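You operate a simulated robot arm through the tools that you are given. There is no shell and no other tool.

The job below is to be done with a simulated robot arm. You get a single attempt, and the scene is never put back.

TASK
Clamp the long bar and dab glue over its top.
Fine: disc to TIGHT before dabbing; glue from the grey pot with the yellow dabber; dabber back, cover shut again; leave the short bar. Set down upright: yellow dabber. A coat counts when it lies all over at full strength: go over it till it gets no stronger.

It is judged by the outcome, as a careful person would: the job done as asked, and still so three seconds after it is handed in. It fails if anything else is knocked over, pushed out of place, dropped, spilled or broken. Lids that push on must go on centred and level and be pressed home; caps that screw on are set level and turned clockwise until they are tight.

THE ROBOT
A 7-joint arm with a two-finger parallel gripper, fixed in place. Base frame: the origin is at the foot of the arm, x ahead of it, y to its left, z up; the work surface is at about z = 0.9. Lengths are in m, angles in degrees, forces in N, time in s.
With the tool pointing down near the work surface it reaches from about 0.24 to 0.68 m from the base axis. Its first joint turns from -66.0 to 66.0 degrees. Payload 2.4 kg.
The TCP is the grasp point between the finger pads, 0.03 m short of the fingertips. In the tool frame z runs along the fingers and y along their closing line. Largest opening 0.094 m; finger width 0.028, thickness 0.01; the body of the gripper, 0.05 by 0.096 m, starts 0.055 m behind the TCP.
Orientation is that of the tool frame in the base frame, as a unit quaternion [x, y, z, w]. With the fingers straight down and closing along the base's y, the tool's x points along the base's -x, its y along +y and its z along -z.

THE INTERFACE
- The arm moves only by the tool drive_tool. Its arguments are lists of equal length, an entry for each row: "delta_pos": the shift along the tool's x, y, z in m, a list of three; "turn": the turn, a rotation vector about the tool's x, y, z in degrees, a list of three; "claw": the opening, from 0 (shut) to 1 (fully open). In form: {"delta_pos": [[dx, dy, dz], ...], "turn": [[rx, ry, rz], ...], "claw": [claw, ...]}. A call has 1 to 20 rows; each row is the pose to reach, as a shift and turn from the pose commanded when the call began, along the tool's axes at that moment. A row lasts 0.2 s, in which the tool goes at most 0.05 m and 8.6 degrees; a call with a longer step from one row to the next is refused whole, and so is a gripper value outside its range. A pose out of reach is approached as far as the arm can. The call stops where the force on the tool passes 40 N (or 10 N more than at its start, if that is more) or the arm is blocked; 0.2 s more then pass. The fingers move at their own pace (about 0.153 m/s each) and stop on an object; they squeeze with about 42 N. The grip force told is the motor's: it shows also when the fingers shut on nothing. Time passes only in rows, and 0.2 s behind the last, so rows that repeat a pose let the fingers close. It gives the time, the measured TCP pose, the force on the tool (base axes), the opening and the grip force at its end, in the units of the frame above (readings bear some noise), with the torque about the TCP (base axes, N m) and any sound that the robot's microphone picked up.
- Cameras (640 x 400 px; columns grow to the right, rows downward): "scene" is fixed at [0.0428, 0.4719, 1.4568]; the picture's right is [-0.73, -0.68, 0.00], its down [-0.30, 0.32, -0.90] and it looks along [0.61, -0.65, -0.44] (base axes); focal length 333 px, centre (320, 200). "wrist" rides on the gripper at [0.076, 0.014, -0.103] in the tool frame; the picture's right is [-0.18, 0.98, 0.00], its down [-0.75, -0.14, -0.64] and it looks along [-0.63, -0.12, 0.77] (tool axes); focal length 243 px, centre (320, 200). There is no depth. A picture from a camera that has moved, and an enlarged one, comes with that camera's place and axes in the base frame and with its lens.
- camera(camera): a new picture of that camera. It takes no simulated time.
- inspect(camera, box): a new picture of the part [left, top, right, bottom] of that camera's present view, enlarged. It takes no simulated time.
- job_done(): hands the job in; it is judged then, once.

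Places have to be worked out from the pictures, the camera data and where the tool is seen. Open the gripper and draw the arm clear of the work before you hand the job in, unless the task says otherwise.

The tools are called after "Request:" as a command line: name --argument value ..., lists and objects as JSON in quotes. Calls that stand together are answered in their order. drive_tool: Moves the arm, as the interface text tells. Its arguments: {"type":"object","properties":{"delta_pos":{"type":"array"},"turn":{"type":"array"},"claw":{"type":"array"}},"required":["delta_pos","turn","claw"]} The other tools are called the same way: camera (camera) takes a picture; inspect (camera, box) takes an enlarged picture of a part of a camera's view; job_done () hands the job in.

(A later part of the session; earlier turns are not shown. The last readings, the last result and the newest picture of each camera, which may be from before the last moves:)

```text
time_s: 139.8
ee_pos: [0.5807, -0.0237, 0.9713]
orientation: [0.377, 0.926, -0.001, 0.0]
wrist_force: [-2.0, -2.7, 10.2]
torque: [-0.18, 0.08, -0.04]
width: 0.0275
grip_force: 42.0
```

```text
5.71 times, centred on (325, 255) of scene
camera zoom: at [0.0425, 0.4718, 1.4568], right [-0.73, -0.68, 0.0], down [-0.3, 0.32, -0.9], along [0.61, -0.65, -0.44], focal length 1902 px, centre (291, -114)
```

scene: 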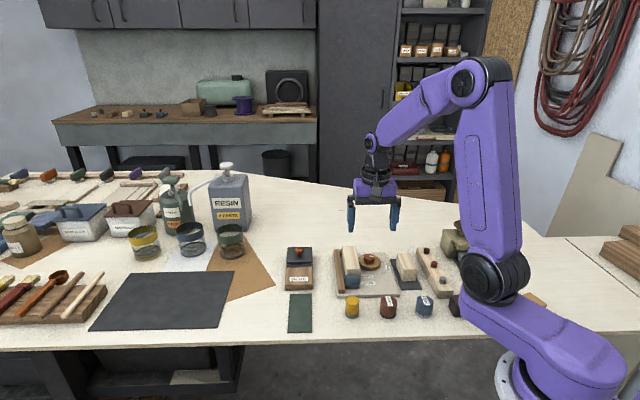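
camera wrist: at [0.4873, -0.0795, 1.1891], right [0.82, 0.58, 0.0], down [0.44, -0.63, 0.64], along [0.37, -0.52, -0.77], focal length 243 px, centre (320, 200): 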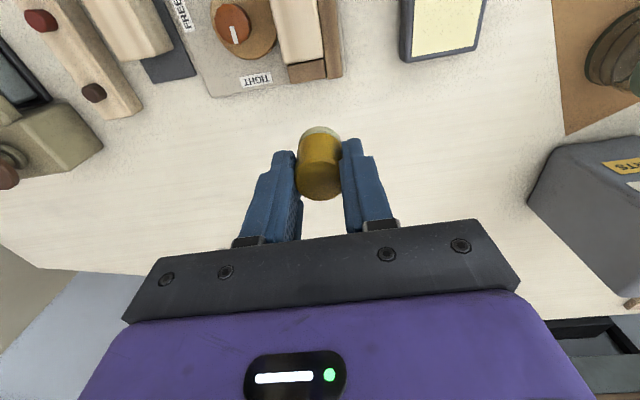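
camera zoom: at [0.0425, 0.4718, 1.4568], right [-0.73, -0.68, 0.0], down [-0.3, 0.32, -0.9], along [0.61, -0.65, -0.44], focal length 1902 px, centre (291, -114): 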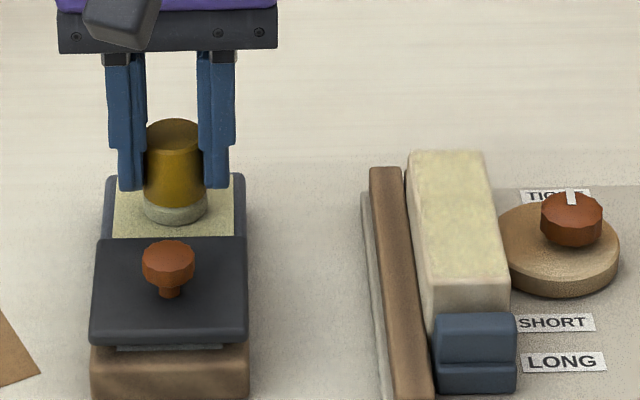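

Loaded (10 N). Start this round at the far end, disc-side corner.

Request:
drive_tool --delta_pos '[[0, 0, -0.03], [0, 0, -0.055], [-0.0012, -0.035, -0.055], [-0.0024, -0.07, -0.055], [-0.0035, -0.105, -0.055], [-0.0045, -0.1386, -0.05], [-0.0045, -0.1386, -0.03], [-0.0045, -0.1386, -0.0262], [-0.0045, -0.1386, -0.025], [-0.0045, -0.1386, -0.0246], [-0.0045, -0.1386, -0.0246], [-0.0045, -0.1386, -0.0246]]' --turn '[[0, 0, 0], [0, 0, 0], [0, 0, 0], [0, 0, 0], [0, 0, 0], [0, 0, 0], [0, 0, 0], [0, 0, 0], [0, 0, 0], [0, 0, 0], [0, 0, 0], [0, 0, 0]]' --claw '[0.0, 0.0, 0.0, 0.0, 0.0, 0.0, 0.0, 0.0, 0.0, 0.0, 0.0, 0.0]'

```text
time_s: 142.4
ee_pos: [0.4888, -0.1248, 0.9964]
orientation: [0.375, 0.927, -0.001, 0.001]
wrist_force: [-3.5, -0.3, 9.7]
torque: [0.01, 0.1, 0.03]
width: 0.0273
grip_force: 42.2
```

9.7 N contact. I cross the far end twice, then stroke the disc-side lane to the near end.

Request:
drive_tool --delta_pos '[[-0.002, 0.006, -0.0002], [-0.002, 0.013, -0.0002], [-0.001, 0.02, -0.0002], [0.002, 0.013, -0.0002], [0.001, 0.006, -0.0002], [0.0, 0.0, -0.0002], [0.007, 0.0002, -0.0004], [0.014, 0.0003, -0.0004], [0.021, 0.0004, -0.0004], [0.028, 0.0006, -0.0004], [0.035, 0.0007, -0.0004], [0.042, 0.0008, -0.0004], [0.049, 0.001, -0.0004], [0.056, 0.0011, -0.0004], [0.063, 0.0013, -0.0004], [0.07, 0.0014, -0.0004], [0.077, 0.0015, -0.0004], [0.083, 0.0017, -0.0004], [0.087, 0.0018, -0.0004]]' --turn '[[0, 0, 0], [0, 0, 0], [0, 0, 0], [0, 0, 0], [0, 0, 0], [0, 0, 0], [0, 0, 0], [0, 0, 0], [0, 0, 0], [0, 0, 0], [0, 0, 0], [0, 0, 0], [0, 0, 0], [0, 0, 0], [0, 0, 0], [0, 0, 0], [0, 0, 0], [0, 0, 0], [0, 0, 0]]' --claw '[0.0, 0.0, 0.0, 0.0, 0.0, 0.0, 0.0, 0.0, 0.0, 0.0, 0.0, 0.0, 0.0, 0.0, 0.0, 0.0, 0.0, 0.0, 0.0]'

Request:
inspect --camera "scene" --box '[335, 230, 395, 290]'

```text
time_s: 146.4
ee_pos: [0.4276, -0.0639, 0.9971]
orientation: [0.375, 0.927, -0.001, 0.001]
wrist_force: [1.6, -3.4, 8.3]
torque: [-0.16, -0.15, 0.02]
width: 0.0278
grip_force: 41.7
```

```text
6.67 times, centred on (365, 260) of scene
camera zoom: at [0.0427, 0.4718, 1.4568], right [-0.73, -0.68, 0.0], down [-0.3, 0.32, -0.9], along [0.61, -0.65, -0.44], focal length 2220 px, centre (20, -200)
```

zoom: 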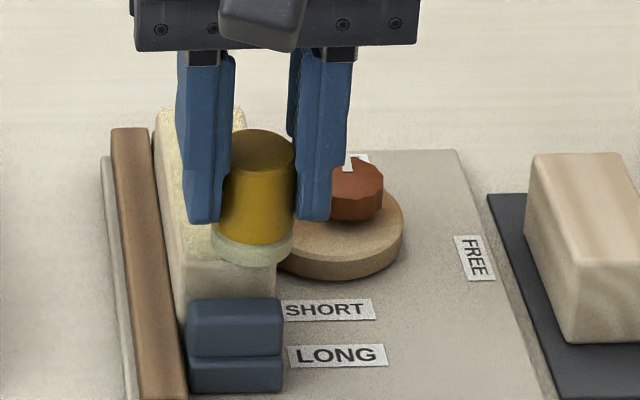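

8 N at the near end. Cross to the fence side, back and over, then the fence-side lane to the far end.

Request:
drive_tool --delta_pos '[[0.001, 0.006, 0], [0.001, 0.013, 0], [0.0, 0.0198, 0.0], [-0.003, 0.013, 0.0], [-0.003, 0.006, 0], [-0.001, 0.012, 0], [0.0, 0.0195, 0.0], [-0.007, 0.0194, 0.0003], [-0.014, 0.0192, 0.0003], [-0.021, 0.0191, 0.0003], [-0.028, 0.019, 0.0003], [-0.035, 0.0188, 0.0003], [-0.042, 0.0187, 0.0003], [-0.049, 0.0186, 0.0003], [-0.056, 0.0184, 0.0003], [-0.063, 0.0183, 0.0003], [-0.07, 0.0181, 0.0003], [-0.077, 0.018, 0.0003], [-0.083, 0.0179, 0.0003], [-0.088, 0.0178, 0.0003]]' --turn '[[0, 0, 0], [0, 0, 0], [0, 0, 0], [0, 0, 0], [0, 0, 0], [0, 0, 0], [0, 0, 0], [0, 0, 0], [0, 0, 0], [0, 0, 0], [0, 0, 0], [0, 0, 0], [0, 0, 0], [0, 0, 0], [0, 0, 0], [0, 0, 0], [0, 0, 0], [0, 0, 0], [0, 0, 0], [0, 0, 0]]' --claw '[0.0, 0.0, 0.0, 0.0, 0.0, 0.0, 0.0, 0.0, 0.0, 0.0, 0.0, 0.0, 0.0, 0.0, 0.0, 0.0, 0.0, 0.0, 0.0, 0.0]'

Request:
inspect --camera "scene" --box '[335, 230, 395, 290]'

```text
time_s: 150.6
ee_pos: [0.5026, -0.1129, 0.9971]
orientation: [0.375, 0.927, 0.0, -0.001]
wrist_force: [-3.3, 3.5, 14.7]
torque: [0.15, 0.25, -0.01]
width: 0.0278
grip_force: 42.5
```

```text
6.67 times, centred on (365, 260) of scene
camera zoom: at [0.0424, 0.472, 1.4567], right [-0.73, -0.68, 0.0], down [-0.3, 0.32, -0.9], along [0.61, -0.65, -0.44], focal length 2220 px, centre (20, -200)
```

zoom: 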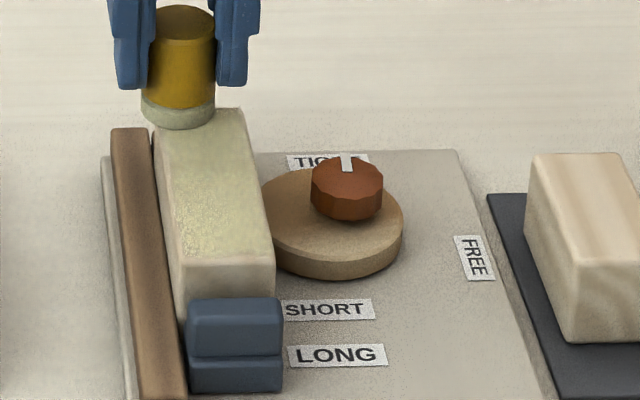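

Now the centre lane once more, a bit lighter, then lift and inspect.

Request:
drive_tool --delta_pos '[[-0.001, -0.005, -0.0004], [0.001, -0.0095, -0.0006], [0.008, -0.0094, -0.0006], [0.015, -0.0093, -0.0006], [0.022, -0.0091, -0.0006], [0.029, -0.009, -0.0006], [0.036, -0.0088, -0.0006], [0.043, -0.0087, -0.0006], [0.05, -0.0086, -0.0006], [0.057, -0.0084, -0.0006], [0.064, -0.0083, -0.0006], [0.071, -0.0082, -0.0005], [0.078, -0.008, -0.0005], [0.085, -0.0079, -0.0005], [0.09, -0.0078, -0.0005]]' --turn '[[0, 0, 0], [0, 0, 0], [0, 0, 0], [0, 0, 0], [0, 0, 0], [0, 0, 0], [0, 0, 0], [0, 0, 0], [0, 0, 0], [0, 0, 0], [0, 0, 0], [0, 0, 0], [0, 0, 0], [0, 0, 0], [0, 0, 0]]' --claw '[0.0, 0.0, 0.0, 0.0, 0.0, 0.0, 0.0, 0.0, 0.0, 0.0, 0.0, 0.0, 0.0, 0.0, 0.0]'

Request:
drive_tool --delta_pos '[[0, 0, -0.02], [-0.02, 0, -0.06], [-0.04, 0.0, -0.09]]' --turn '[[0, 0, 0], [0, 0, 0], [0, 0, 0]]' --claw '[0.0, 0.0, 0.0]'

Request:
inspect --camera "scene" --box '[345, 240, 375, 280]'

Request:
inspect --camera "wrist" --box '[270, 30, 350, 100]'

```text
time_s: 153.8
ee_pos: [0.4331, -0.0544, 0.9974]
orientation: [0.376, 0.927, 0.0, 0.001]
wrist_force: [0.8, -1.1, 2.7]
torque: [-0.07, -0.02, 0.04]
width: 0.0276
grip_force: 41.4
```

```text
time_s: 154.6
ee_pos: [0.4608, -0.0824, 1.0876]
orientation: [0.376, 0.927, 0.0, -0.001]
wrist_force: [0.1, -0.3, -0.8]
torque: [0.02, -0.03, 0.01]
width: 0.0273
grip_force: 41.6
```

```text
10.00 times, centred on (360, 260) of scene
camera zoom: at [0.0428, 0.4719, 1.4568], right [-0.73, -0.68, 0.0], down [-0.3, 0.32, -0.9], along [0.61, -0.65, -0.44], focal length 3329 px, centre (-80, -400)
```

zoom: 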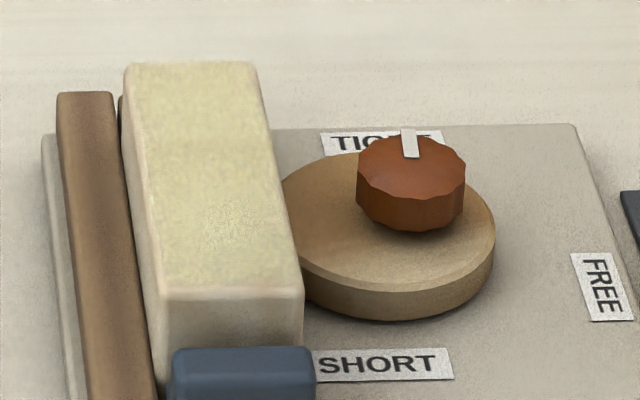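

```text
5.71 times, centred on (310, 65) of wrist
camera zoom: at [0.4174, -0.0201, 1.1892], right [0.82, 0.58, 0.0], down [0.44, -0.63, 0.64], along [0.37, -0.52, -0.77], focal length 1386 px, centre (377, 971)
```

zoom: 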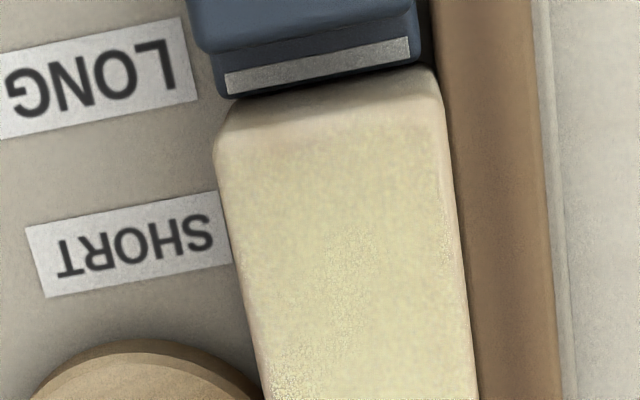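

The top looks evenly coated. I compare the bar with the glue pad in one view, and look at the far end once more.

Request:
inspect --camera "scene" --box '[280, 235, 380, 295]'

Request:
drive_tool --delta_pos '[[-0.035, 0, 0.0], [-0.07, 0, 0.0]]' --turn '[[0, 0, 0], [0, 0, 0]]' --claw '[0.0, 0.0]'

Request:
inspect --camera "wrist" --box '[260, 0, 360, 90]'

Request:
inspect --camera "wrist" --box '[240, 0, 480, 150]'

```text
6.40 times, centred on (330, 265) of scene
camera zoom: at [0.0428, 0.4719, 1.4568], right [-0.73, -0.68, 0.0], down [-0.3, 0.32, -0.9], along [0.61, -0.65, -0.44], focal length 2131 px, centre (256, -216)
```

zoom: 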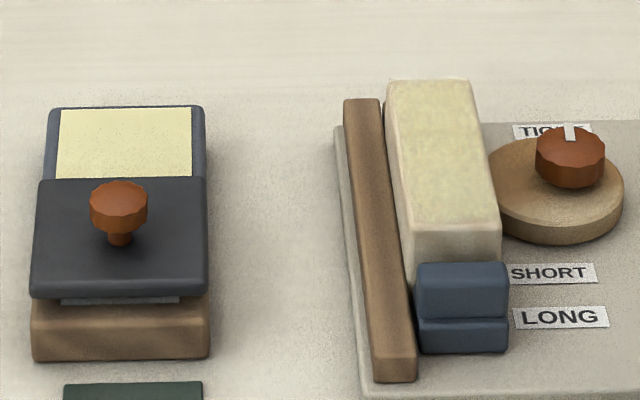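

```text
time_s: 155.2
ee_pos: [0.5107, -0.1309, 1.0875]
orientation: [0.376, 0.927, 0.0, 0.0]
wrist_force: [0.2, 0.8, -0.4]
torque: [0.0, 0.03, -0.02]
width: 0.0277
grip_force: 41.6
```

```text
4.44 times, centred on (310, 45) of wrist
camera zoom: at [0.4672, -0.0689, 1.1886], right [0.82, 0.58, 0.0], down [0.44, -0.63, 0.64], along [0.37, -0.52, -0.77], focal length 1078 px, centre (364, 889)
```

zoom: 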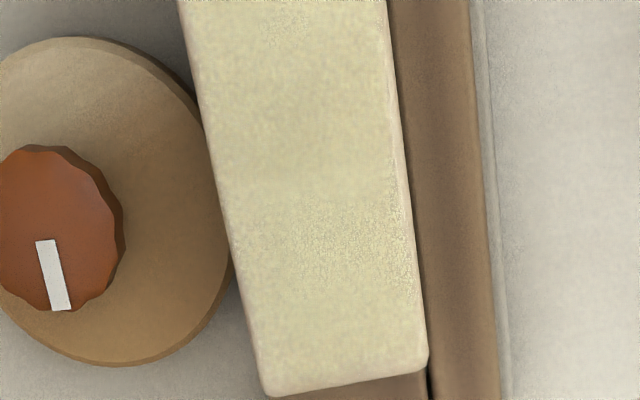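

```text
2.67 times, centred on (360, 75) of wrist
camera zoom: at [0.4672, -0.0689, 1.1886], right [0.82, 0.58, 0.0], down [0.44, -0.63, 0.64], along [0.37, -0.52, -0.77], focal length 647 px, centre (213, 533)
```

zoom: 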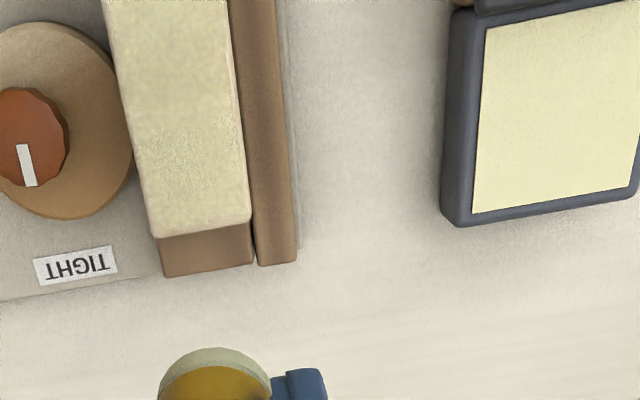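

The bar is close to the pot's colour, with the far end perhaps a trace paler. Another reload and round, to verify it really stops getting stronger.

Request:
drive_tool --delta_pos '[[0.006, 0.032, 0], [0.012, 0.064, 0], [0.018, 0.096, 0.01], [0.0255, 0.1268, 0.03], [0.0255, 0.1268, 0.07], [0.0255, 0.1268, 0.105], [0.0255, 0.1268, 0.1132], [0.0255, 0.1268, 0.1148], [0.0255, 0.1268, 0.1153], [0.0255, 0.1268, 0.1153], [0.0255, 0.1318, 0.1153], [0.0315, 0.1318, 0.1153], [0.0315, 0.1218, 0.1153], [0.0255, 0.1218, 0.1153], [0.0255, 0.1268, 0.1153]]' --turn '[[0, 0, 0], [0, 0, 0], [0, 0, 0], [0, 0, 0], [0, 0, 0], [0, 0, 0], [0, 0, 0], [0, 0, 0], [0, 0, 0], [0, 0, 0], [0, 0, 0], [0, 0, 0], [0, 0, 0], [0, 0, 0], [0, 0, 0]]' --claw '[0.0, 0.0, 0.0, 0.0, 0.0, 0.0, 0.0, 0.0, 0.0, 0.0, 0.0, 0.0, 0.0, 0.0, 0.0]'

```text
time_s: 158.4
ee_pos: [0.5806, -0.0251, 0.9712]
orientation: [0.376, 0.926, -0.001, -0.001]
wrist_force: [-3.7, -2.7, 15.0]
torque: [-0.21, 0.13, -0.03]
width: 0.0276
grip_force: 42.1
```

Loaded. To the far end, fence-side corner.

Request:
drive_tool --delta_pos '[[0, 0, -0.03], [0, 0, -0.055], [-0.0018, -0.04, -0.055], [-0.0037, -0.08, -0.055], [-0.0055, -0.119, -0.055], [-0.0055, -0.119, -0.035], [-0.0055, -0.119, -0.0265], [-0.0055, -0.119, -0.0252], [-0.0055, -0.119, -0.0247], [-0.0055, -0.119, -0.0247], [-0.0055, -0.119, -0.0247]]' --turn '[[0, 0, 0], [0, 0, 0], [0, 0, 0], [0, 0, 0], [0, 0, 0], [0, 0, 0], [0, 0, 0], [0, 0, 0], [0, 0, 0], [0, 0, 0], [0, 0, 0]]' --claw '[0.0, 0.0, 0.0, 0.0, 0.0, 0.0, 0.0, 0.0, 0.0, 0.0, 0.0]'

```text
time_s: 160.8
ee_pos: [0.5026, -0.1121, 0.9966]
orientation: [0.376, 0.927, -0.001, 0.001]
wrist_force: [-0.8, -0.3, 6.1]
torque: [-0.08, 0.05, 0.03]
width: 0.0274
grip_force: 42.1
```

6 N. I zigzag crosswise over the far third of the bar.

Request:
drive_tool --delta_pos '[[0, -0.0065, -0.0001], [0, -0.013, -0.0001], [0, -0.0196, -0.0001], [0.006, -0.0196, -0.0001], [0.006, -0.013, -0.0001], [0.006, -0.0065, -0.0001], [0.006, 0, -0.0001], [0.012, 0, -0.0001], [0.012, -0.0065, -0.0001], [0.012, -0.013, -0.0001], [0.012, -0.0196, -0.0001], [0.018, -0.0196, -0.0001], [0.018, -0.013, -0.0001], [0.018, -0.0065, -0.0001], [0.018, 0, -0.0001], [0.024, 0, -0.0001], [0.024, -0.0065, -0.0001], [0.024, -0.013, -0.0001], [0.024, -0.0196, -0.0001]]' --turn '[[0, 0, 0], [0, 0, 0], [0, 0, 0], [0, 0, 0], [0, 0, 0], [0, 0, 0], [0, 0, 0], [0, 0, 0], [0, 0, 0], [0, 0, 0], [0, 0, 0], [0, 0, 0], [0, 0, 0], [0, 0, 0], [0, 0, 0], [0, 0, 0], [0, 0, 0], [0, 0, 0], [0, 0, 0]]' --claw '[0.0, 0.0, 0.0, 0.0, 0.0, 0.0, 0.0, 0.0, 0.0, 0.0, 0.0, 0.0, 0.0, 0.0, 0.0, 0.0, 0.0, 0.0, 0.0]'

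Request:
inspect --camera "scene" --box '[335, 230, 395, 290]'

```text
time_s: 164.8
ee_pos: [0.4724, -0.1089, 0.9969]
orientation: [0.375, 0.927, 0.0, -0.001]
wrist_force: [3.5, 4.3, 13.9]
torque: [0.19, -0.2, 0.04]
width: 0.0275
grip_force: 41.7
```

```text
6.67 times, centred on (365, 260) of scene
camera zoom: at [0.0426, 0.4721, 1.4567], right [-0.73, -0.68, 0.0], down [-0.3, 0.32, -0.9], along [0.61, -0.65, -0.44], focal length 2220 px, centre (20, -200)
```

zoom: 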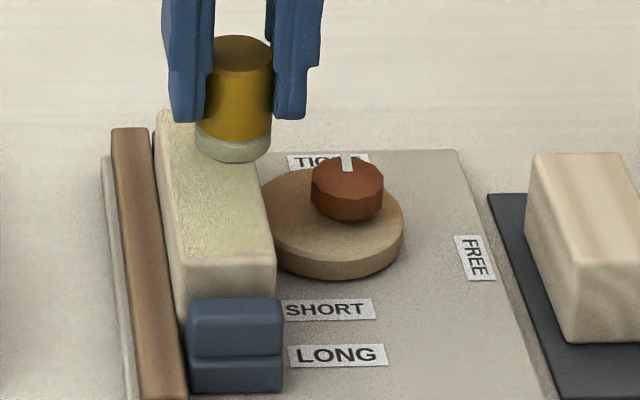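

Contact solid. Continue the zigzag over the middle third.

Request:
drive_tool --delta_pos '[[0.006, 0, -0.0002], [0.006, 0.0065, -0.0002], [0.006, 0.013, -0.0002], [0.006, 0.0196, -0.0002], [0.012, 0.0196, -0.0002], [0.012, 0.013, -0.0002], [0.012, 0.0065, -0.0002], [0.012, 0.0, -0.0002], [0.018, 0.0, -0.0002], [0.018, 0.0065, -0.0002], [0.018, 0.013, -0.0002], [0.018, 0.0196, -0.0002], [0.024, 0.0196, -0.0002], [0.024, 0.013, -0.0002], [0.024, 0.0065, -0.0002], [0.024, 0.0, -0.0002], [0.03, 0.0, -0.0002], [0.03, 0.0065, -0.0002], [0.03, 0.013, -0.0002], [0.03, 0.0196, -0.0002]]' --turn '[[0, 0, 0], [0, 0, 0], [0, 0, 0], [0, 0, 0], [0, 0, 0], [0, 0, 0], [0, 0, 0], [0, 0, 0], [0, 0, 0], [0, 0, 0], [0, 0, 0], [0, 0, 0], [0, 0, 0], [0, 0, 0], [0, 0, 0], [0, 0, 0], [0, 0, 0], [0, 0, 0], [0, 0, 0], [0, 0, 0]]' --claw '[0.0, 0.0, 0.0, 0.0, 0.0, 0.0, 0.0, 0.0, 0.0, 0.0, 0.0, 0.0, 0.0, 0.0, 0.0, 0.0, 0.0, 0.0, 0.0, 0.0]'

Request:
inspect --camera "scene" --box '[335, 230, 395, 290]'

```text
time_s: 169.0
ee_pos: [0.4627, -0.0741, 0.9956]
orientation: [0.376, 0.927, 0.0, 0.0]
wrist_force: [-3.5, -2.7, 10.4]
torque: [-0.23, 0.13, -0.05]
width: 0.0277
grip_force: 42.3
```

```text
6.67 times, centred on (365, 260) of scene
camera zoom: at [0.0425, 0.4718, 1.4568], right [-0.73, -0.68, 0.0], down [-0.3, 0.32, -0.9], along [0.61, -0.65, -0.44], focal length 2220 px, centre (20, -200)
```

zoom: 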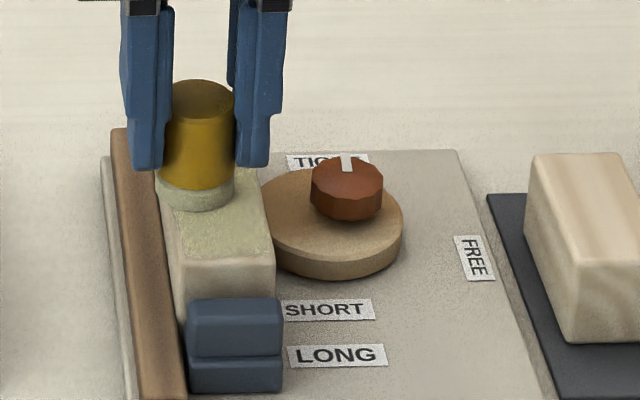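

Now the near third, up to the very end.

Request:
drive_tool --delta_pos '[[0.006, 0, 0.0], [0.006, -0.0065, 0.0], [0.006, -0.013, 0], [0.006, -0.019, 0], [0.012, -0.019, 0], [0.012, -0.0125, 0], [0.012, -0.006, 0], [0.012, 0.0003, 0], [0.018, 0.0005, 0], [0.018, -0.006, 0], [0.018, -0.0125, 0], [0.018, -0.0188, 0], [0.024, -0.0186, 0], [0.024, -0.0125, 0], [0.024, -0.006, 0], [0.024, 0.0005, 0], [0.03, 0.0008, 0], [0.03, -0.006, 0], [0.03, -0.0125, 0], [0.03, -0.0185, 0]]' --turn '[[0, 0, 0], [0, 0, 0], [0, 0, 0], [0, 0, 0], [0, 0, 0], [0, 0, 0], [0, 0, 0], [0, 0, 0], [0, 0, 0], [0, 0, 0], [0, 0, 0], [0, 0, 0], [0, 0, 0], [0, 0, 0], [0, 0, 0], [0, 0, 0], [0, 0, 0], [0, 0, 0], [0, 0, 0], [0, 0, 0]]' --claw '[0.0, 0.0, 0.0, 0.0, 0.0, 0.0, 0.0, 0.0, 0.0, 0.0, 0.0, 0.0, 0.0, 0.0, 0.0, 0.0, 0.0, 0.0, 0.0, 0.0]'

Request:
inspect --camera "scene" --box '[335, 230, 395, 290]'

```text
time_s: 173.2
ee_pos: [0.4299, -0.0651, 0.9969]
orientation: [0.376, 0.927, 0.0, 0.001]
wrist_force: [3.2, 3.1, 10.4]
torque: [0.11, -0.16, 0.01]
width: 0.0277
grip_force: 42.3
```

```text
6.67 times, centred on (365, 260) of scene
camera zoom: at [0.0427, 0.472, 1.4568], right [-0.73, -0.68, 0.0], down [-0.3, 0.32, -0.9], along [0.61, -0.65, -0.44], focal length 2220 px, centre (20, -200)
```

zoom: 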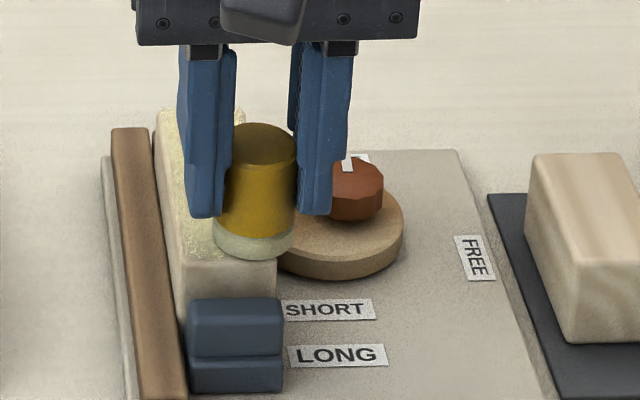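

One last cross stroke at the very near end, then lift and compare.

Request:
drive_tool --delta_pos '[[0.005, 0, -0.0002], [0.005, 0.0065, -0.0002], [0.005, 0.013, -0.0002], [0.005, 0.0195, -0.0002], [0.005, 0.0195, -0.015], [-0.02, 0.012, -0.05], [-0.05, 0.01, -0.08], [-0.09, 0.01, -0.09], [-0.1085, 0.0093, -0.0902]]' --turn '[[0, 0, 0], [0, 0, 0], [0, 0, 0], [0, 0, 0], [0, 0, 0], [0, 0, 0], [0, 0, 0], [0, 0, 0], [0, 0, 0]]' --claw '[0.0, 0.0, 0.0, 0.0, 0.0, 0.0, 0.0, 0.0, 0.0]'

Request:
inspect --camera "scene" --box '[345, 240, 375, 280]'

Request:
inspect --camera "scene" --box '[280, 235, 380, 295]'

Request:
inspect --camera "wrist" --box '[240, 0, 480, 150]'

Request:
inspect --camera "wrist" --box '[260, 0, 360, 90]'

```text
time_s: 175.2
ee_pos: [0.5152, -0.1354, 1.0854]
orientation: [0.375, 0.927, 0.0, 0.0]
wrist_force: [0.4, 0.3, -1.4]
torque: [0.0, -0.01, -0.02]
width: 0.0275
grip_force: 42.2
```

```text
10.00 times, centred on (360, 260) of scene
camera zoom: at [0.0428, 0.4719, 1.4568], right [-0.73, -0.68, 0.0], down [-0.3, 0.32, -0.9], along [0.61, -0.65, -0.44], focal length 3329 px, centre (-80, -400)
```

zoom: 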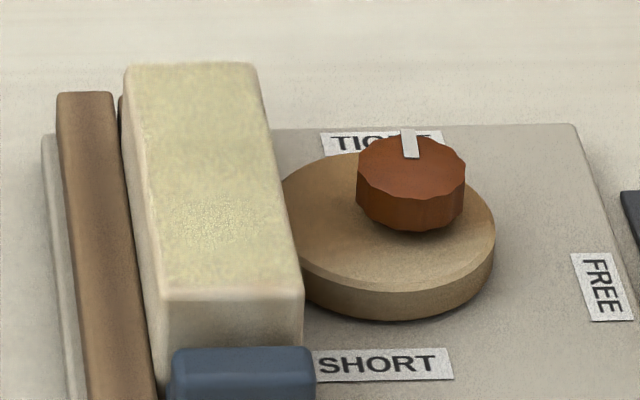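

```text
6.40 times, centred on (330, 265) of scene
camera zoom: at [0.0428, 0.4719, 1.4568], right [-0.73, -0.68, 0.0], down [-0.3, 0.32, -0.9], along [0.61, -0.65, -0.44], focal length 2131 px, centre (256, -216)
```

zoom: 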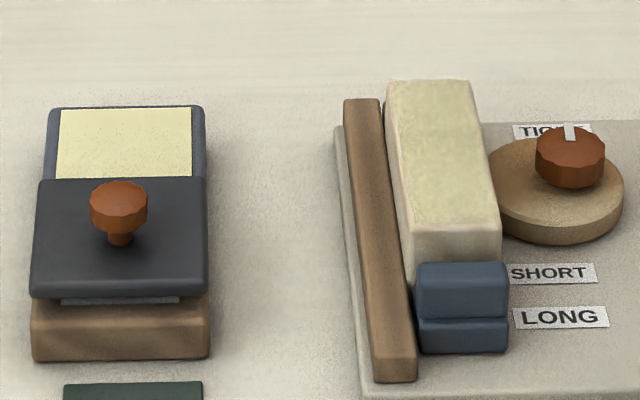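

```text
2.67 times, centred on (360, 75) of wrist
camera zoom: at [0.4707, -0.0732, 1.188], right [0.82, 0.58, 0.0], down [0.44, -0.63, 0.64], along [0.37, -0.52, -0.77], focal length 647 px, centre (213, 533)
```

zoom: 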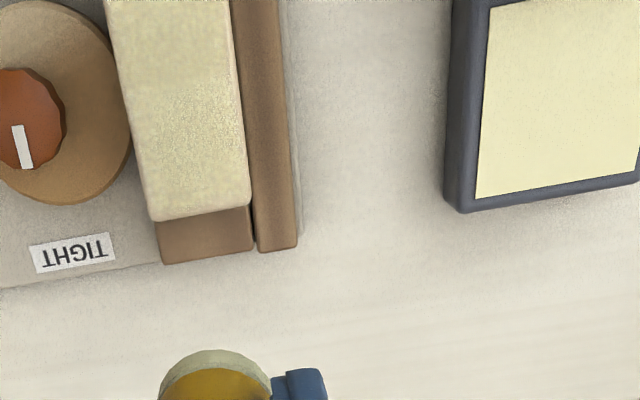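

```text
4.44 times, centred on (310, 45) of wrist
camera zoom: at [0.4707, -0.0732, 1.188], right [0.82, 0.58, 0.0], down [0.44, -0.63, 0.64], along [0.37, -0.52, -0.77], focal length 1078 px, centre (364, 889)
```

zoom: 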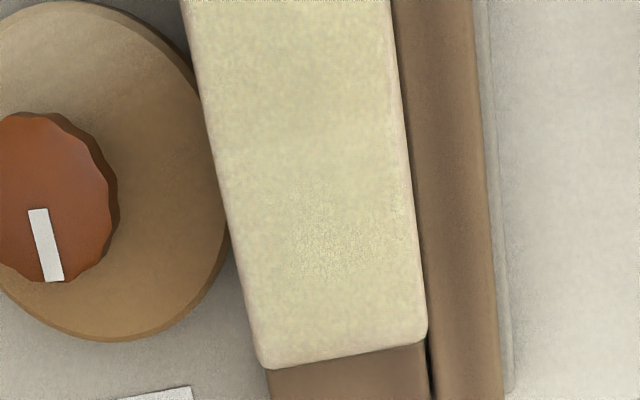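

No change against the previous look, so the coat is at full strength. Now I bring the dabber back over its original spot.

Request:
drive_tool --delta_pos '[[0.043, 0.002, 0.0], [0.086, 0.004, 0.0], [0.129, 0.006, 0.0], [0.172, 0.008, 0.0], [0.2147, 0.0102, 0.0], [0.2147, 0.0102, 0.045], [0.2147, 0.0102, 0.085], [0.2147, 0.0102, 0.12]]' --turn '[[0, 0, 0], [0, 0, 0], [0, 0, 0], [0, 0, 0], [0, 0, 0], [0, 0, 0], [0, 0, 0], [0, 0, 0]]' --claw '[0.0, 0.0, 0.0, 0.0, 0.0, 0.0, 0.0, 0.0]'

Request:
inspect --camera "wrist" --box '[220, 50, 420, 200]'

Request:
inspect --camera "scene" --box '[310, 240, 400, 330]'

```text
time_s: 177.0
ee_pos: [0.3674, 0.0208, 0.9669]
orientation: [0.376, 0.927, 0.0, -0.001]
wrist_force: [-0.4, 0.6, -2.0]
torque: [-0.01, -0.04, 0.0]
width: 0.0276
grip_force: 41.5
```

```text
2.67 times, centred on (320, 125) of wrist
camera zoom: at [0.3222, 0.0832, 1.0689], right [0.82, 0.58, 0.0], down [0.44, -0.63, 0.64], along [0.37, -0.52, -0.77], focal length 647 px, centre (320, 400)
```

zoom: 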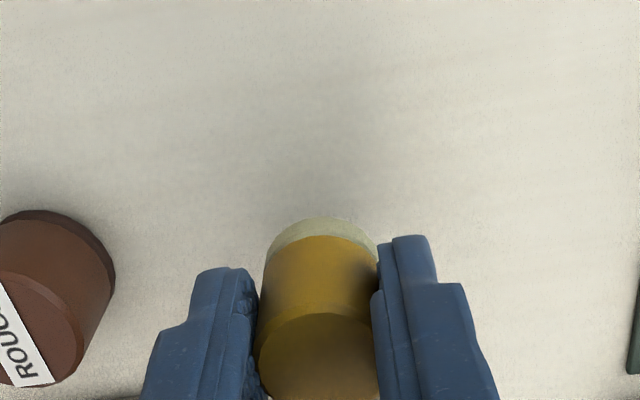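

```text
4.44 times, centred on (355, 285) of scene
camera zoom: at [0.0428, 0.4719, 1.4568], right [-0.73, -0.68, 0.0], down [-0.3, 0.32, -0.9], along [0.61, -0.65, -0.44], focal length 1480 px, centre (164, -178)
```

zoom: 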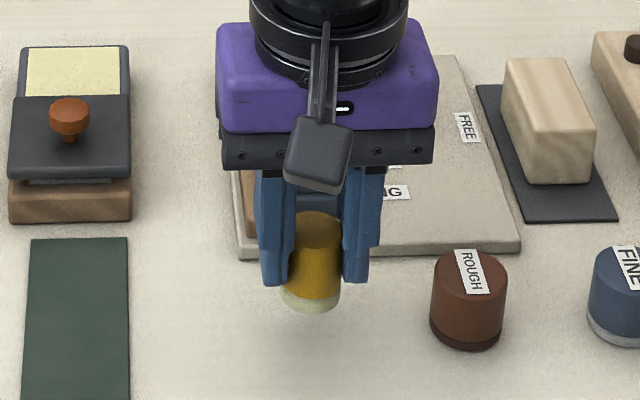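

Over its spot; the dabber may lean a few degrees in the grip. I lower to just above the table and then creep to contact.

Request:
drive_tool --delta_pos '[[0, 0, 0.008], [0, 0, 0.014], [0, 0, 0.016], [0, 0, 0.0175], [0, 0, 0.0175]]' --turn '[[0, 0, 0], [0, 0, 0], [0, 0, 0], [0, 0, 0], [0, 0, 0]]' --claw '[0.0, 0.0, 0.0, 0.0, 0.0]'

Request:
inspect --camera "scene" --box '[330, 265, 380, 325]'

```text
time_s: 178.2
ee_pos: [0.3657, 0.0207, 0.9505]
orientation: [0.376, 0.927, 0.001, 0.0]
wrist_force: [-0.3, -0.4, -0.1]
torque: [-0.01, -0.04, 0.0]
width: 0.0273
grip_force: 41.6
```

```text
6.67 times, centred on (355, 295) of scene
camera zoom: at [0.0428, 0.4719, 1.4568], right [-0.73, -0.68, 0.0], down [-0.3, 0.32, -0.9], along [0.61, -0.65, -0.44], focal length 2220 px, centre (87, -433)
```

zoom: 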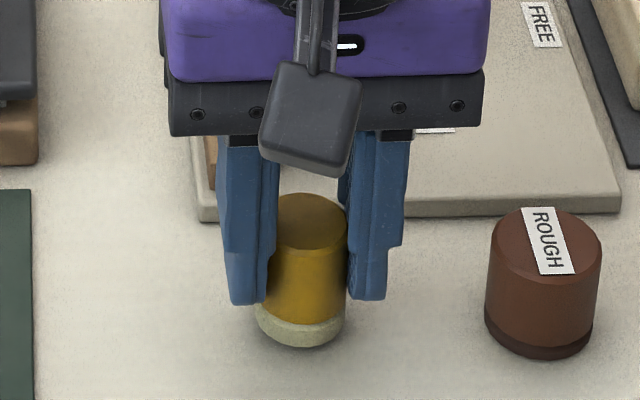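

Almost down with no contact yet; creeping.

Request:
drive_tool --delta_pos '[[0, 0, 0.0007], [0, 0, 0.0014], [0, 0, 0.0021], [0, 0, 0.0021]]' --turn '[[0, 0, 0], [0, 0, 0], [0, 0, 0], [0, 0, 0]]' --claw '[0.0, 0.0, 0.0, 0.0]'

```text
time_s: 179.2
ee_pos: [0.3673, 0.0213, 0.9472]
orientation: [0.375, 0.927, 0.0, 0.0]
wrist_force: [-1.3, -0.5, 0.4]
torque: [0.02, 0.01, 0.01]
width: 0.0275
grip_force: 41.5
```

Request:
drive_tool --delta_pos '[[0, 0, 0.0006], [0, 0, 0.0012], [0, 0, 0.0012]]' --turn '[[0, 0, 0], [0, 0, 0], [0, 0, 0]]' --claw '[0.0, 0.0, 0.0]'

Request:
inspect --camera "scene" --box '[330, 265, 380, 325]'

```text
time_s: 180.0
ee_pos: [0.3661, 0.0215, 0.9471]
orientation: [0.376, 0.927, 0.001, 0.001]
wrist_force: [-5.2, 1.5, 40.8]
torque: [0.0, 0.13, 0.03]
width: 0.0274
grip_force: 42.3
```

```text
6.67 times, centred on (355, 295) of scene
camera zoom: at [0.0422, 0.4719, 1.4568], right [-0.73, -0.68, 0.0], down [-0.3, 0.32, -0.9], along [0.61, -0.65, -0.44], focal length 2220 px, centre (87, -433)
```

zoom: 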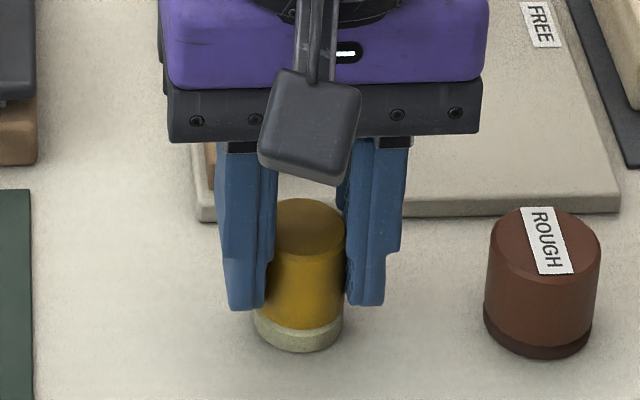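

It is seated firmly on the table (a bit hard at 41 N). I relieve the pressure and open the fingers.

Request:
drive_tool --delta_pos '[[0, 0, -0.0008], [0, 0, -0.001], [0, 0, -0.001], [0, 0, -0.001], [0, 0, -0.001]]' --turn '[[0, 0, 0], [0, 0, 0], [0, 0, 0], [0, 0, 0], [0, 0, 0]]' --claw '[0.0, 0.0, 0.34, 0.45, 0.6]'

Request:
inspect --camera "scene" --box '[330, 265, 380, 325]'

Request:
inspect --camera "wrist" --box '[220, 50, 420, 200]'

```text
time_s: 181.2
ee_pos: [0.3665, 0.022, 0.9466]
orientation: [0.375, 0.927, 0.0, 0.001]
wrist_force: [-0.4, 0.8, 0.3]
torque: [-0.01, -0.01, 0.0]
width: 0.0566
grip_force: 0.1
```

```text
6.67 times, centred on (355, 295) of scene
camera zoom: at [0.0428, 0.4719, 1.4568], right [-0.73, -0.68, 0.0], down [-0.3, 0.32, -0.9], along [0.61, -0.65, -0.44], focal length 2220 px, centre (87, -433)
```

zoom: 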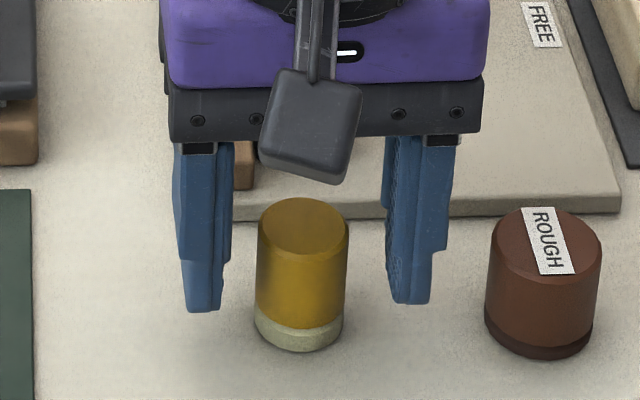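

```text
2.67 times, centred on (320, 125) of wrist
camera zoom: at [0.3231, 0.0837, 1.0483], right [0.82, 0.58, 0.0], down [0.44, -0.63, 0.64], along [0.37, -0.52, -0.77], focal length 647 px, centre (320, 400)
```

zoom: 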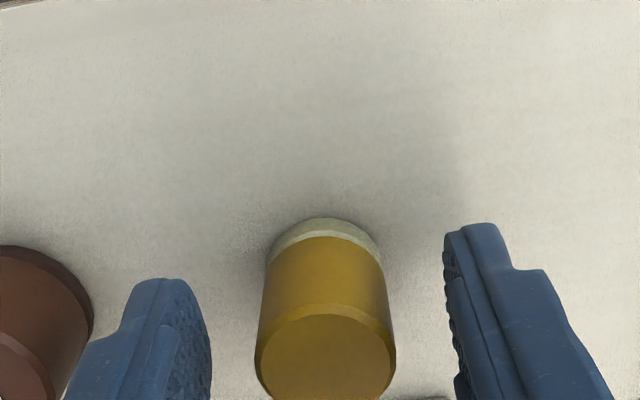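

The dabber stands upright on its place. I rise straight up and head for the cover's knob.

Request:
drive_tool --delta_pos '[[0, 0, -0.03], [0, 0, -0.07], [0, 0, -0.11], [-0.028, 0.0295, -0.11], [-0.056, 0.059, -0.11], [-0.084, 0.0885, -0.11], [-0.1115, 0.1181, -0.11]]' --turn '[[0, 0, 0], [0, 0, 0], [0, 0, 0], [0, 0, 0], [0, 0, 0], [0, 0, 0], [0, 0, 0]]' --claw '[0.6, 0.6, 0.6, 0.42, 0.42, 0.42, 0.42]'

Request:
inspect --camera "wrist" --box '[220, 20, 420, 170]'

Request:
inspect --camera "scene" --box '[270, 210, 430, 330]'

```text
time_s: 182.8
ee_pos: [0.5309, 0.0278, 1.0576]
orientation: [0.375, 0.927, 0.0, -0.001]
wrist_force: [0.2, 0.1, 0.5]
torque: [0.01, -0.03, -0.03]
width: 0.0394
grip_force: 0.1
```

```text
2.67 times, centred on (320, 95) of wrist
camera zoom: at [0.4854, 0.0912, 1.158], right [0.82, 0.58, 0.0], down [0.44, -0.63, 0.64], along [0.37, -0.52, -0.77], focal length 647 px, centre (320, 480)
```

zoom: 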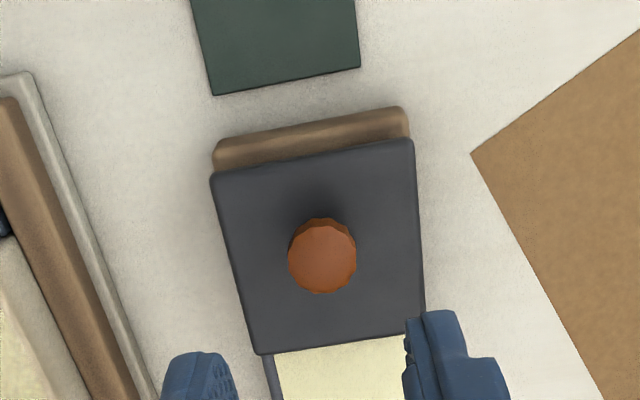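

```text
3.33 times, centred on (350, 270) of scene
camera zoom: at [0.0428, 0.4719, 1.4568], right [-0.73, -0.68, 0.0], down [-0.3, 0.32, -0.9], along [0.61, -0.65, -0.44], focal length 1110 px, centre (220, -33)
```

zoom: 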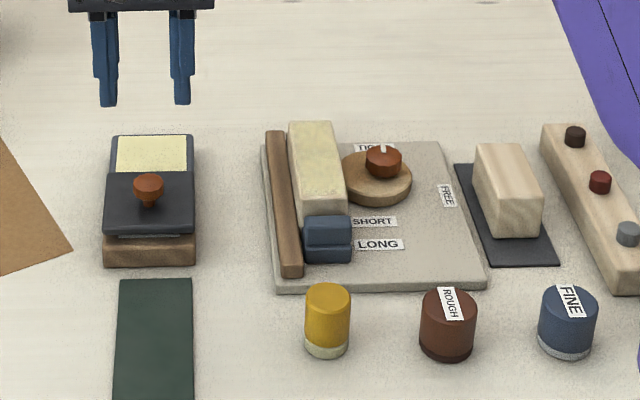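

The knob is within 2 mm of the tool axis. I descend and grip it.

Request:
drive_tool --delta_pos '[[0.0012, 0.0007, 0.03], [0.0012, 0.0007, 0.06], [0.0012, 0.0007, 0.08], [0.0012, 0.0007, 0.08], [0.0012, 0.0007, 0.08], [0.0012, 0.0007, 0.08]]' --turn '[[0, 0, 0], [0, 0, 0], [0, 0, 0], [0, 0, 0], [0, 0, 0], [0, 0, 0]]' --claw '[0.42, 0.42, 0.42, 0.42, 0.1, 0.1]'

Request:
inspect --camera "scene" --box '[270, 220, 330, 290]'

```text
time_s: 184.2
ee_pos: [0.5296, 0.0301, 0.9748]
orientation: [0.376, 0.927, 0.0, 0.0]
wrist_force: [-3.8, -3.7, -1.5]
torque: [-0.34, -0.32, -0.11]
width: 0.0213
grip_force: 45.6
```

```text
5.71 times, centred on (300, 255) of scene
camera zoom: at [0.0427, 0.4718, 1.4568], right [-0.73, -0.68, 0.0], down [-0.3, 0.32, -0.9], along [0.61, -0.65, -0.44], focal length 1902 px, centre (434, -114)
```

zoom: 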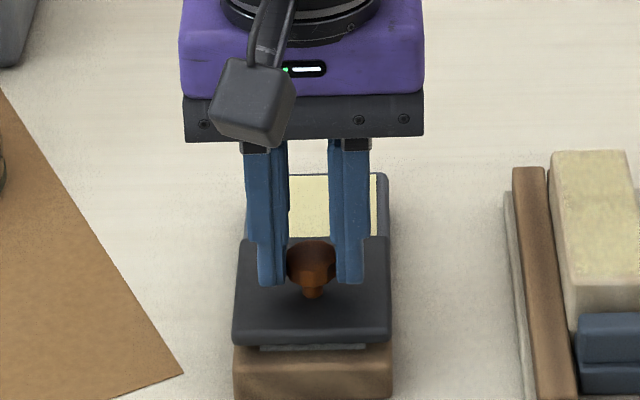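

Gripped. I slide the cover back toward closed, 30 mm first.

Request:
drive_tool --delta_pos '[[-0.003, -0.0003, 0], [-0.008, -0.0004, 0], [-0.013, -0.0005, 0], [-0.018, -0.0006, 0], [-0.024, -0.0007, 0], [-0.03, -0.0008, 0]]' --turn '[[0, 0, 0], [0, 0, 0], [0, 0, 0], [0, 0, 0], [0, 0, 0], [0, 0, 0]]' --claw '[0.1, 0.1, 0.1, 0.1, 0.1, 0.1]'

Request:
inspect --camera "scene" --box '[270, 220, 330, 290]'

```text
time_s: 185.6
ee_pos: [0.5501, 0.0086, 0.977]
orientation: [0.375, 0.927, 0.0, 0.0]
wrist_force: [-1.2, -0.7, -7.2]
torque: [0.31, 0.35, -0.06]
width: 0.0212
grip_force: 44.9
```

```text
5.71 times, centred on (300, 255) of scene
camera zoom: at [0.0429, 0.4719, 1.4568], right [-0.73, -0.68, 0.0], down [-0.3, 0.32, -0.9], along [0.61, -0.65, -0.44], focal length 1902 px, centre (434, -114)
```

zoom: 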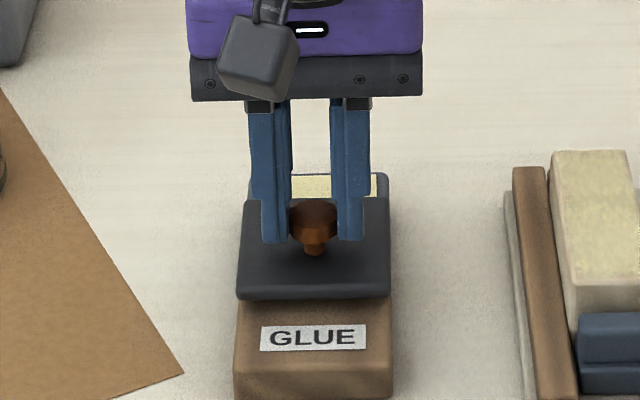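

Sliding smoothly with little force. Continue to the closed stop.

Request:
drive_tool --delta_pos '[[-0.006, -0.0001, 0], [-0.012, -0.0002, 0], [-0.018, -0.0003, 0], [-0.024, -0.0004, 0], [-0.029, -0.0005, 0], [-0.033, -0.0006, 0], [-0.035, -0.0006, 0], [-0.036, -0.0006, 0]]' --turn '[[0, 0, 0], [0, 0, 0], [0, 0, 0], [0, 0, 0], [0, 0, 0], [0, 0, 0], [0, 0, 0], [0, 0, 0]]' --claw '[0.1, 0.1, 0.1, 0.1, 0.1, 0.1, 0.1, 0.1]'

Request:
inspect --camera "scene" --box '[270, 220, 330, 290]'

Request:
inspect --camera "wrist" --box '[220, 60, 420, 210]'

```text
time_s: 187.4
ee_pos: [0.575, -0.0168, 0.9764]
orientation: [0.375, 0.927, 0.001, 0.0]
wrist_force: [0.4, 0.9, -14.9]
torque: [0.25, 0.08, -0.11]
width: 0.0213
grip_force: 45.4
```

```text
5.71 times, centred on (300, 255) of scene
camera zoom: at [0.0431, 0.4719, 1.4568], right [-0.73, -0.68, 0.0], down [-0.3, 0.32, -0.9], along [0.61, -0.65, -0.44], focal length 1902 px, centre (434, -114)
```

zoom: 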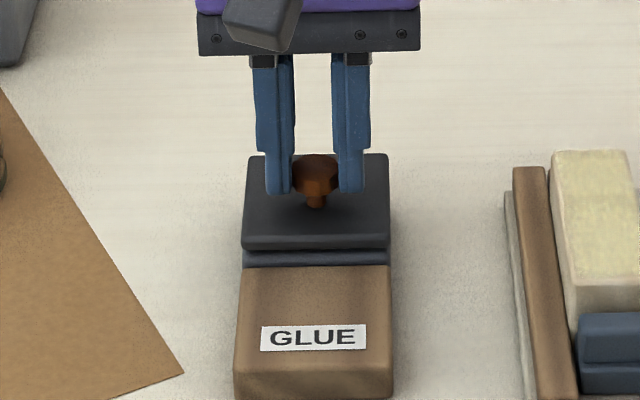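

```text
2.67 times, centred on (320, 135) of wrist
camera zoom: at [0.5313, 0.0457, 1.078], right [0.82, 0.58, 0.0], down [0.44, -0.63, 0.64], along [0.37, -0.52, -0.77], focal length 647 px, centre (320, 373)
```

zoom: 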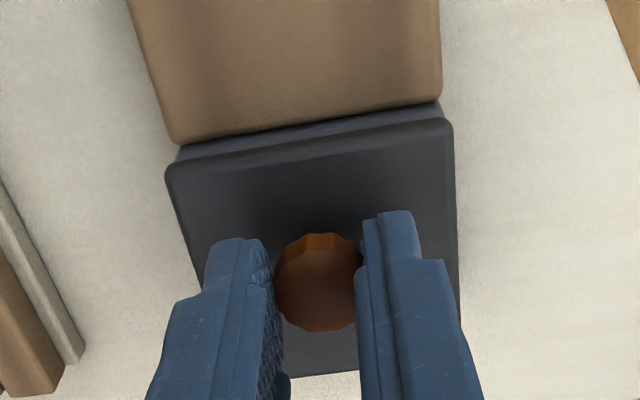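

It looks as it did when closed; I nudge 3 mm further to feel the stop.

Request:
drive_tool --delta_pos '[[-0.001, 0, 0], [-0.002, 0, 0], [-0.003, 0, 0]]' --turn '[[0, 0, 0], [0, 0, 0], [0, 0, 0]]' --claw '[0.1, 0.1, 0.1]'

Request:
inspect --camera "scene" --box '[270, 220, 330, 290]'

```text
time_s: 188.2
ee_pos: [0.5759, -0.0181, 0.9766]
orientation: [0.374, 0.927, -0.001, -0.003]
wrist_force: [-16.0, 9.9, -8.0]
torque: [-0.42, -0.28, -0.11]
width: 0.0212
grip_force: 45.2
```

```text
5.71 times, centred on (300, 255) of scene
camera zoom: at [0.0424, 0.4722, 1.4567], right [-0.73, -0.68, 0.0], down [-0.3, 0.32, -0.9], along [0.61, -0.65, -0.44], focal length 1902 px, centre (434, -114)
```

zoom: 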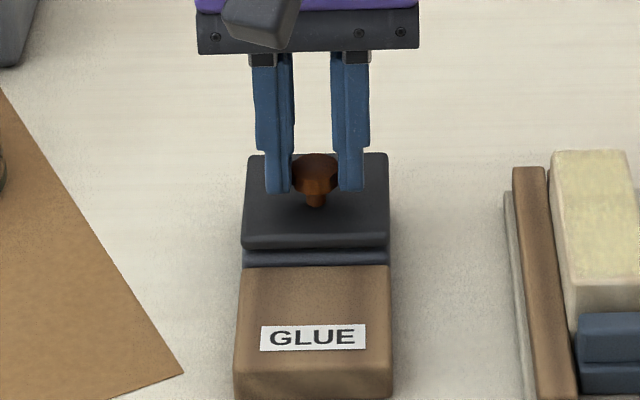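

The closed stop is felt (≈19 N) at exactly the original knob position. I release, lift and check the whole scene.

Request:
drive_tool --delta_pos '[[0.002, 0, 0], [0.002, 0, 0], [0.002, 0, -0.03], [0.002, 0, -0.07], [0.002, 0, -0.11], [0.002, 0, -0.15]]' --turn '[[0, 0, 0], [0, 0, 0], [0, 0, 0], [0, 0, 0], [0, 0, 0], [0, 0, 0]]' --claw '[0.42, 0.42, 0.42, 0.42, 0.6, 0.8]'

Request:
camera --camera "scene"

Request:
inspect --camera "scene" --box '[270, 220, 430, 330]'

Request:
inspect --camera "scene" --box '[330, 270, 380, 325]'

Request:
inspect --camera "wrist" --box '[80, 0, 400, 160]'

```text
time_s: 189.6
ee_pos: [0.5754, -0.0178, 1.1281]
orientation: [0.376, 0.927, 0.0, 0.0]
wrist_force: [-0.3, 0.1, 0.0]
torque: [-0.04, -0.04, 0.0]
width: 0.0753
grip_force: 0.0
```

```text
taken
```

scene: 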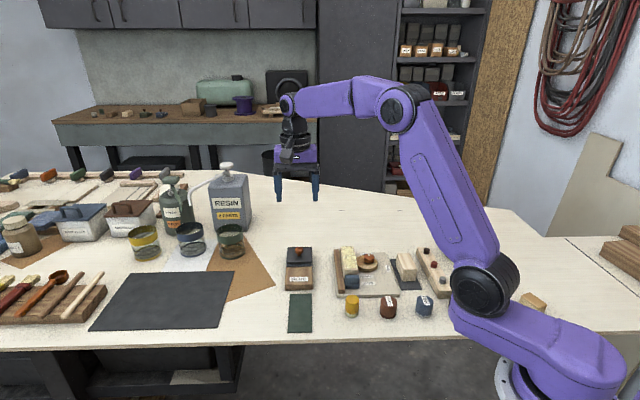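

```text
3.64 times, centred on (350, 275) of scene
camera zoom: at [0.0428, 0.4719, 1.4568], right [-0.73, -0.68, 0.0], down [-0.3, 0.32, -0.9], along [0.61, -0.65, -0.44], focal length 1211 px, centre (211, -73)
```

zoom: 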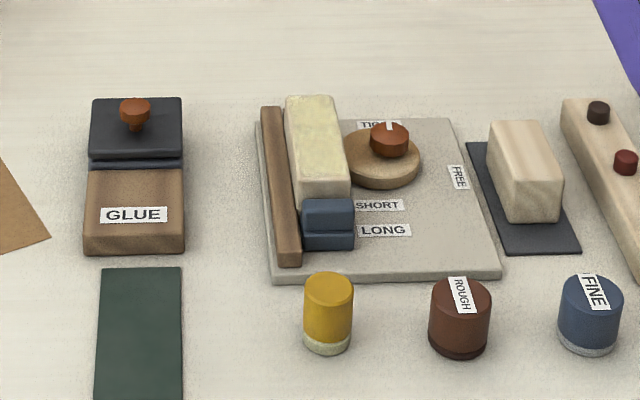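

```text
7.27 times, centred on (355, 298) of scene
camera zoom: at [0.0428, 0.4719, 1.4568], right [-0.73, -0.68, 0.0], down [-0.3, 0.32, -0.9], along [0.61, -0.65, -0.44], focal length 2421 px, centre (66, -509)
```

zoom: 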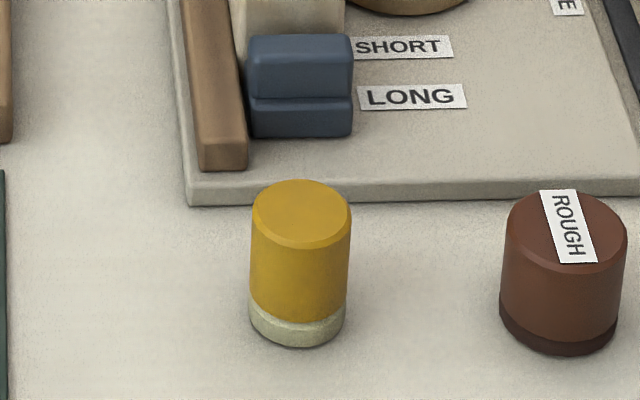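

```text
2.00 times, centred on (240, 80) of wrist
camera zoom: at [0.5316, 0.0455, 1.2295], right [0.82, 0.58, 0.0], down [0.44, -0.63, 0.64], along [0.37, -0.52, -0.77], focal length 485 px, centre (480, 440)
```

zoom: 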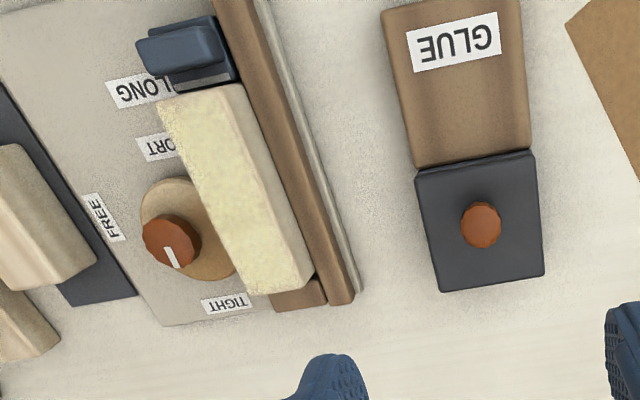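

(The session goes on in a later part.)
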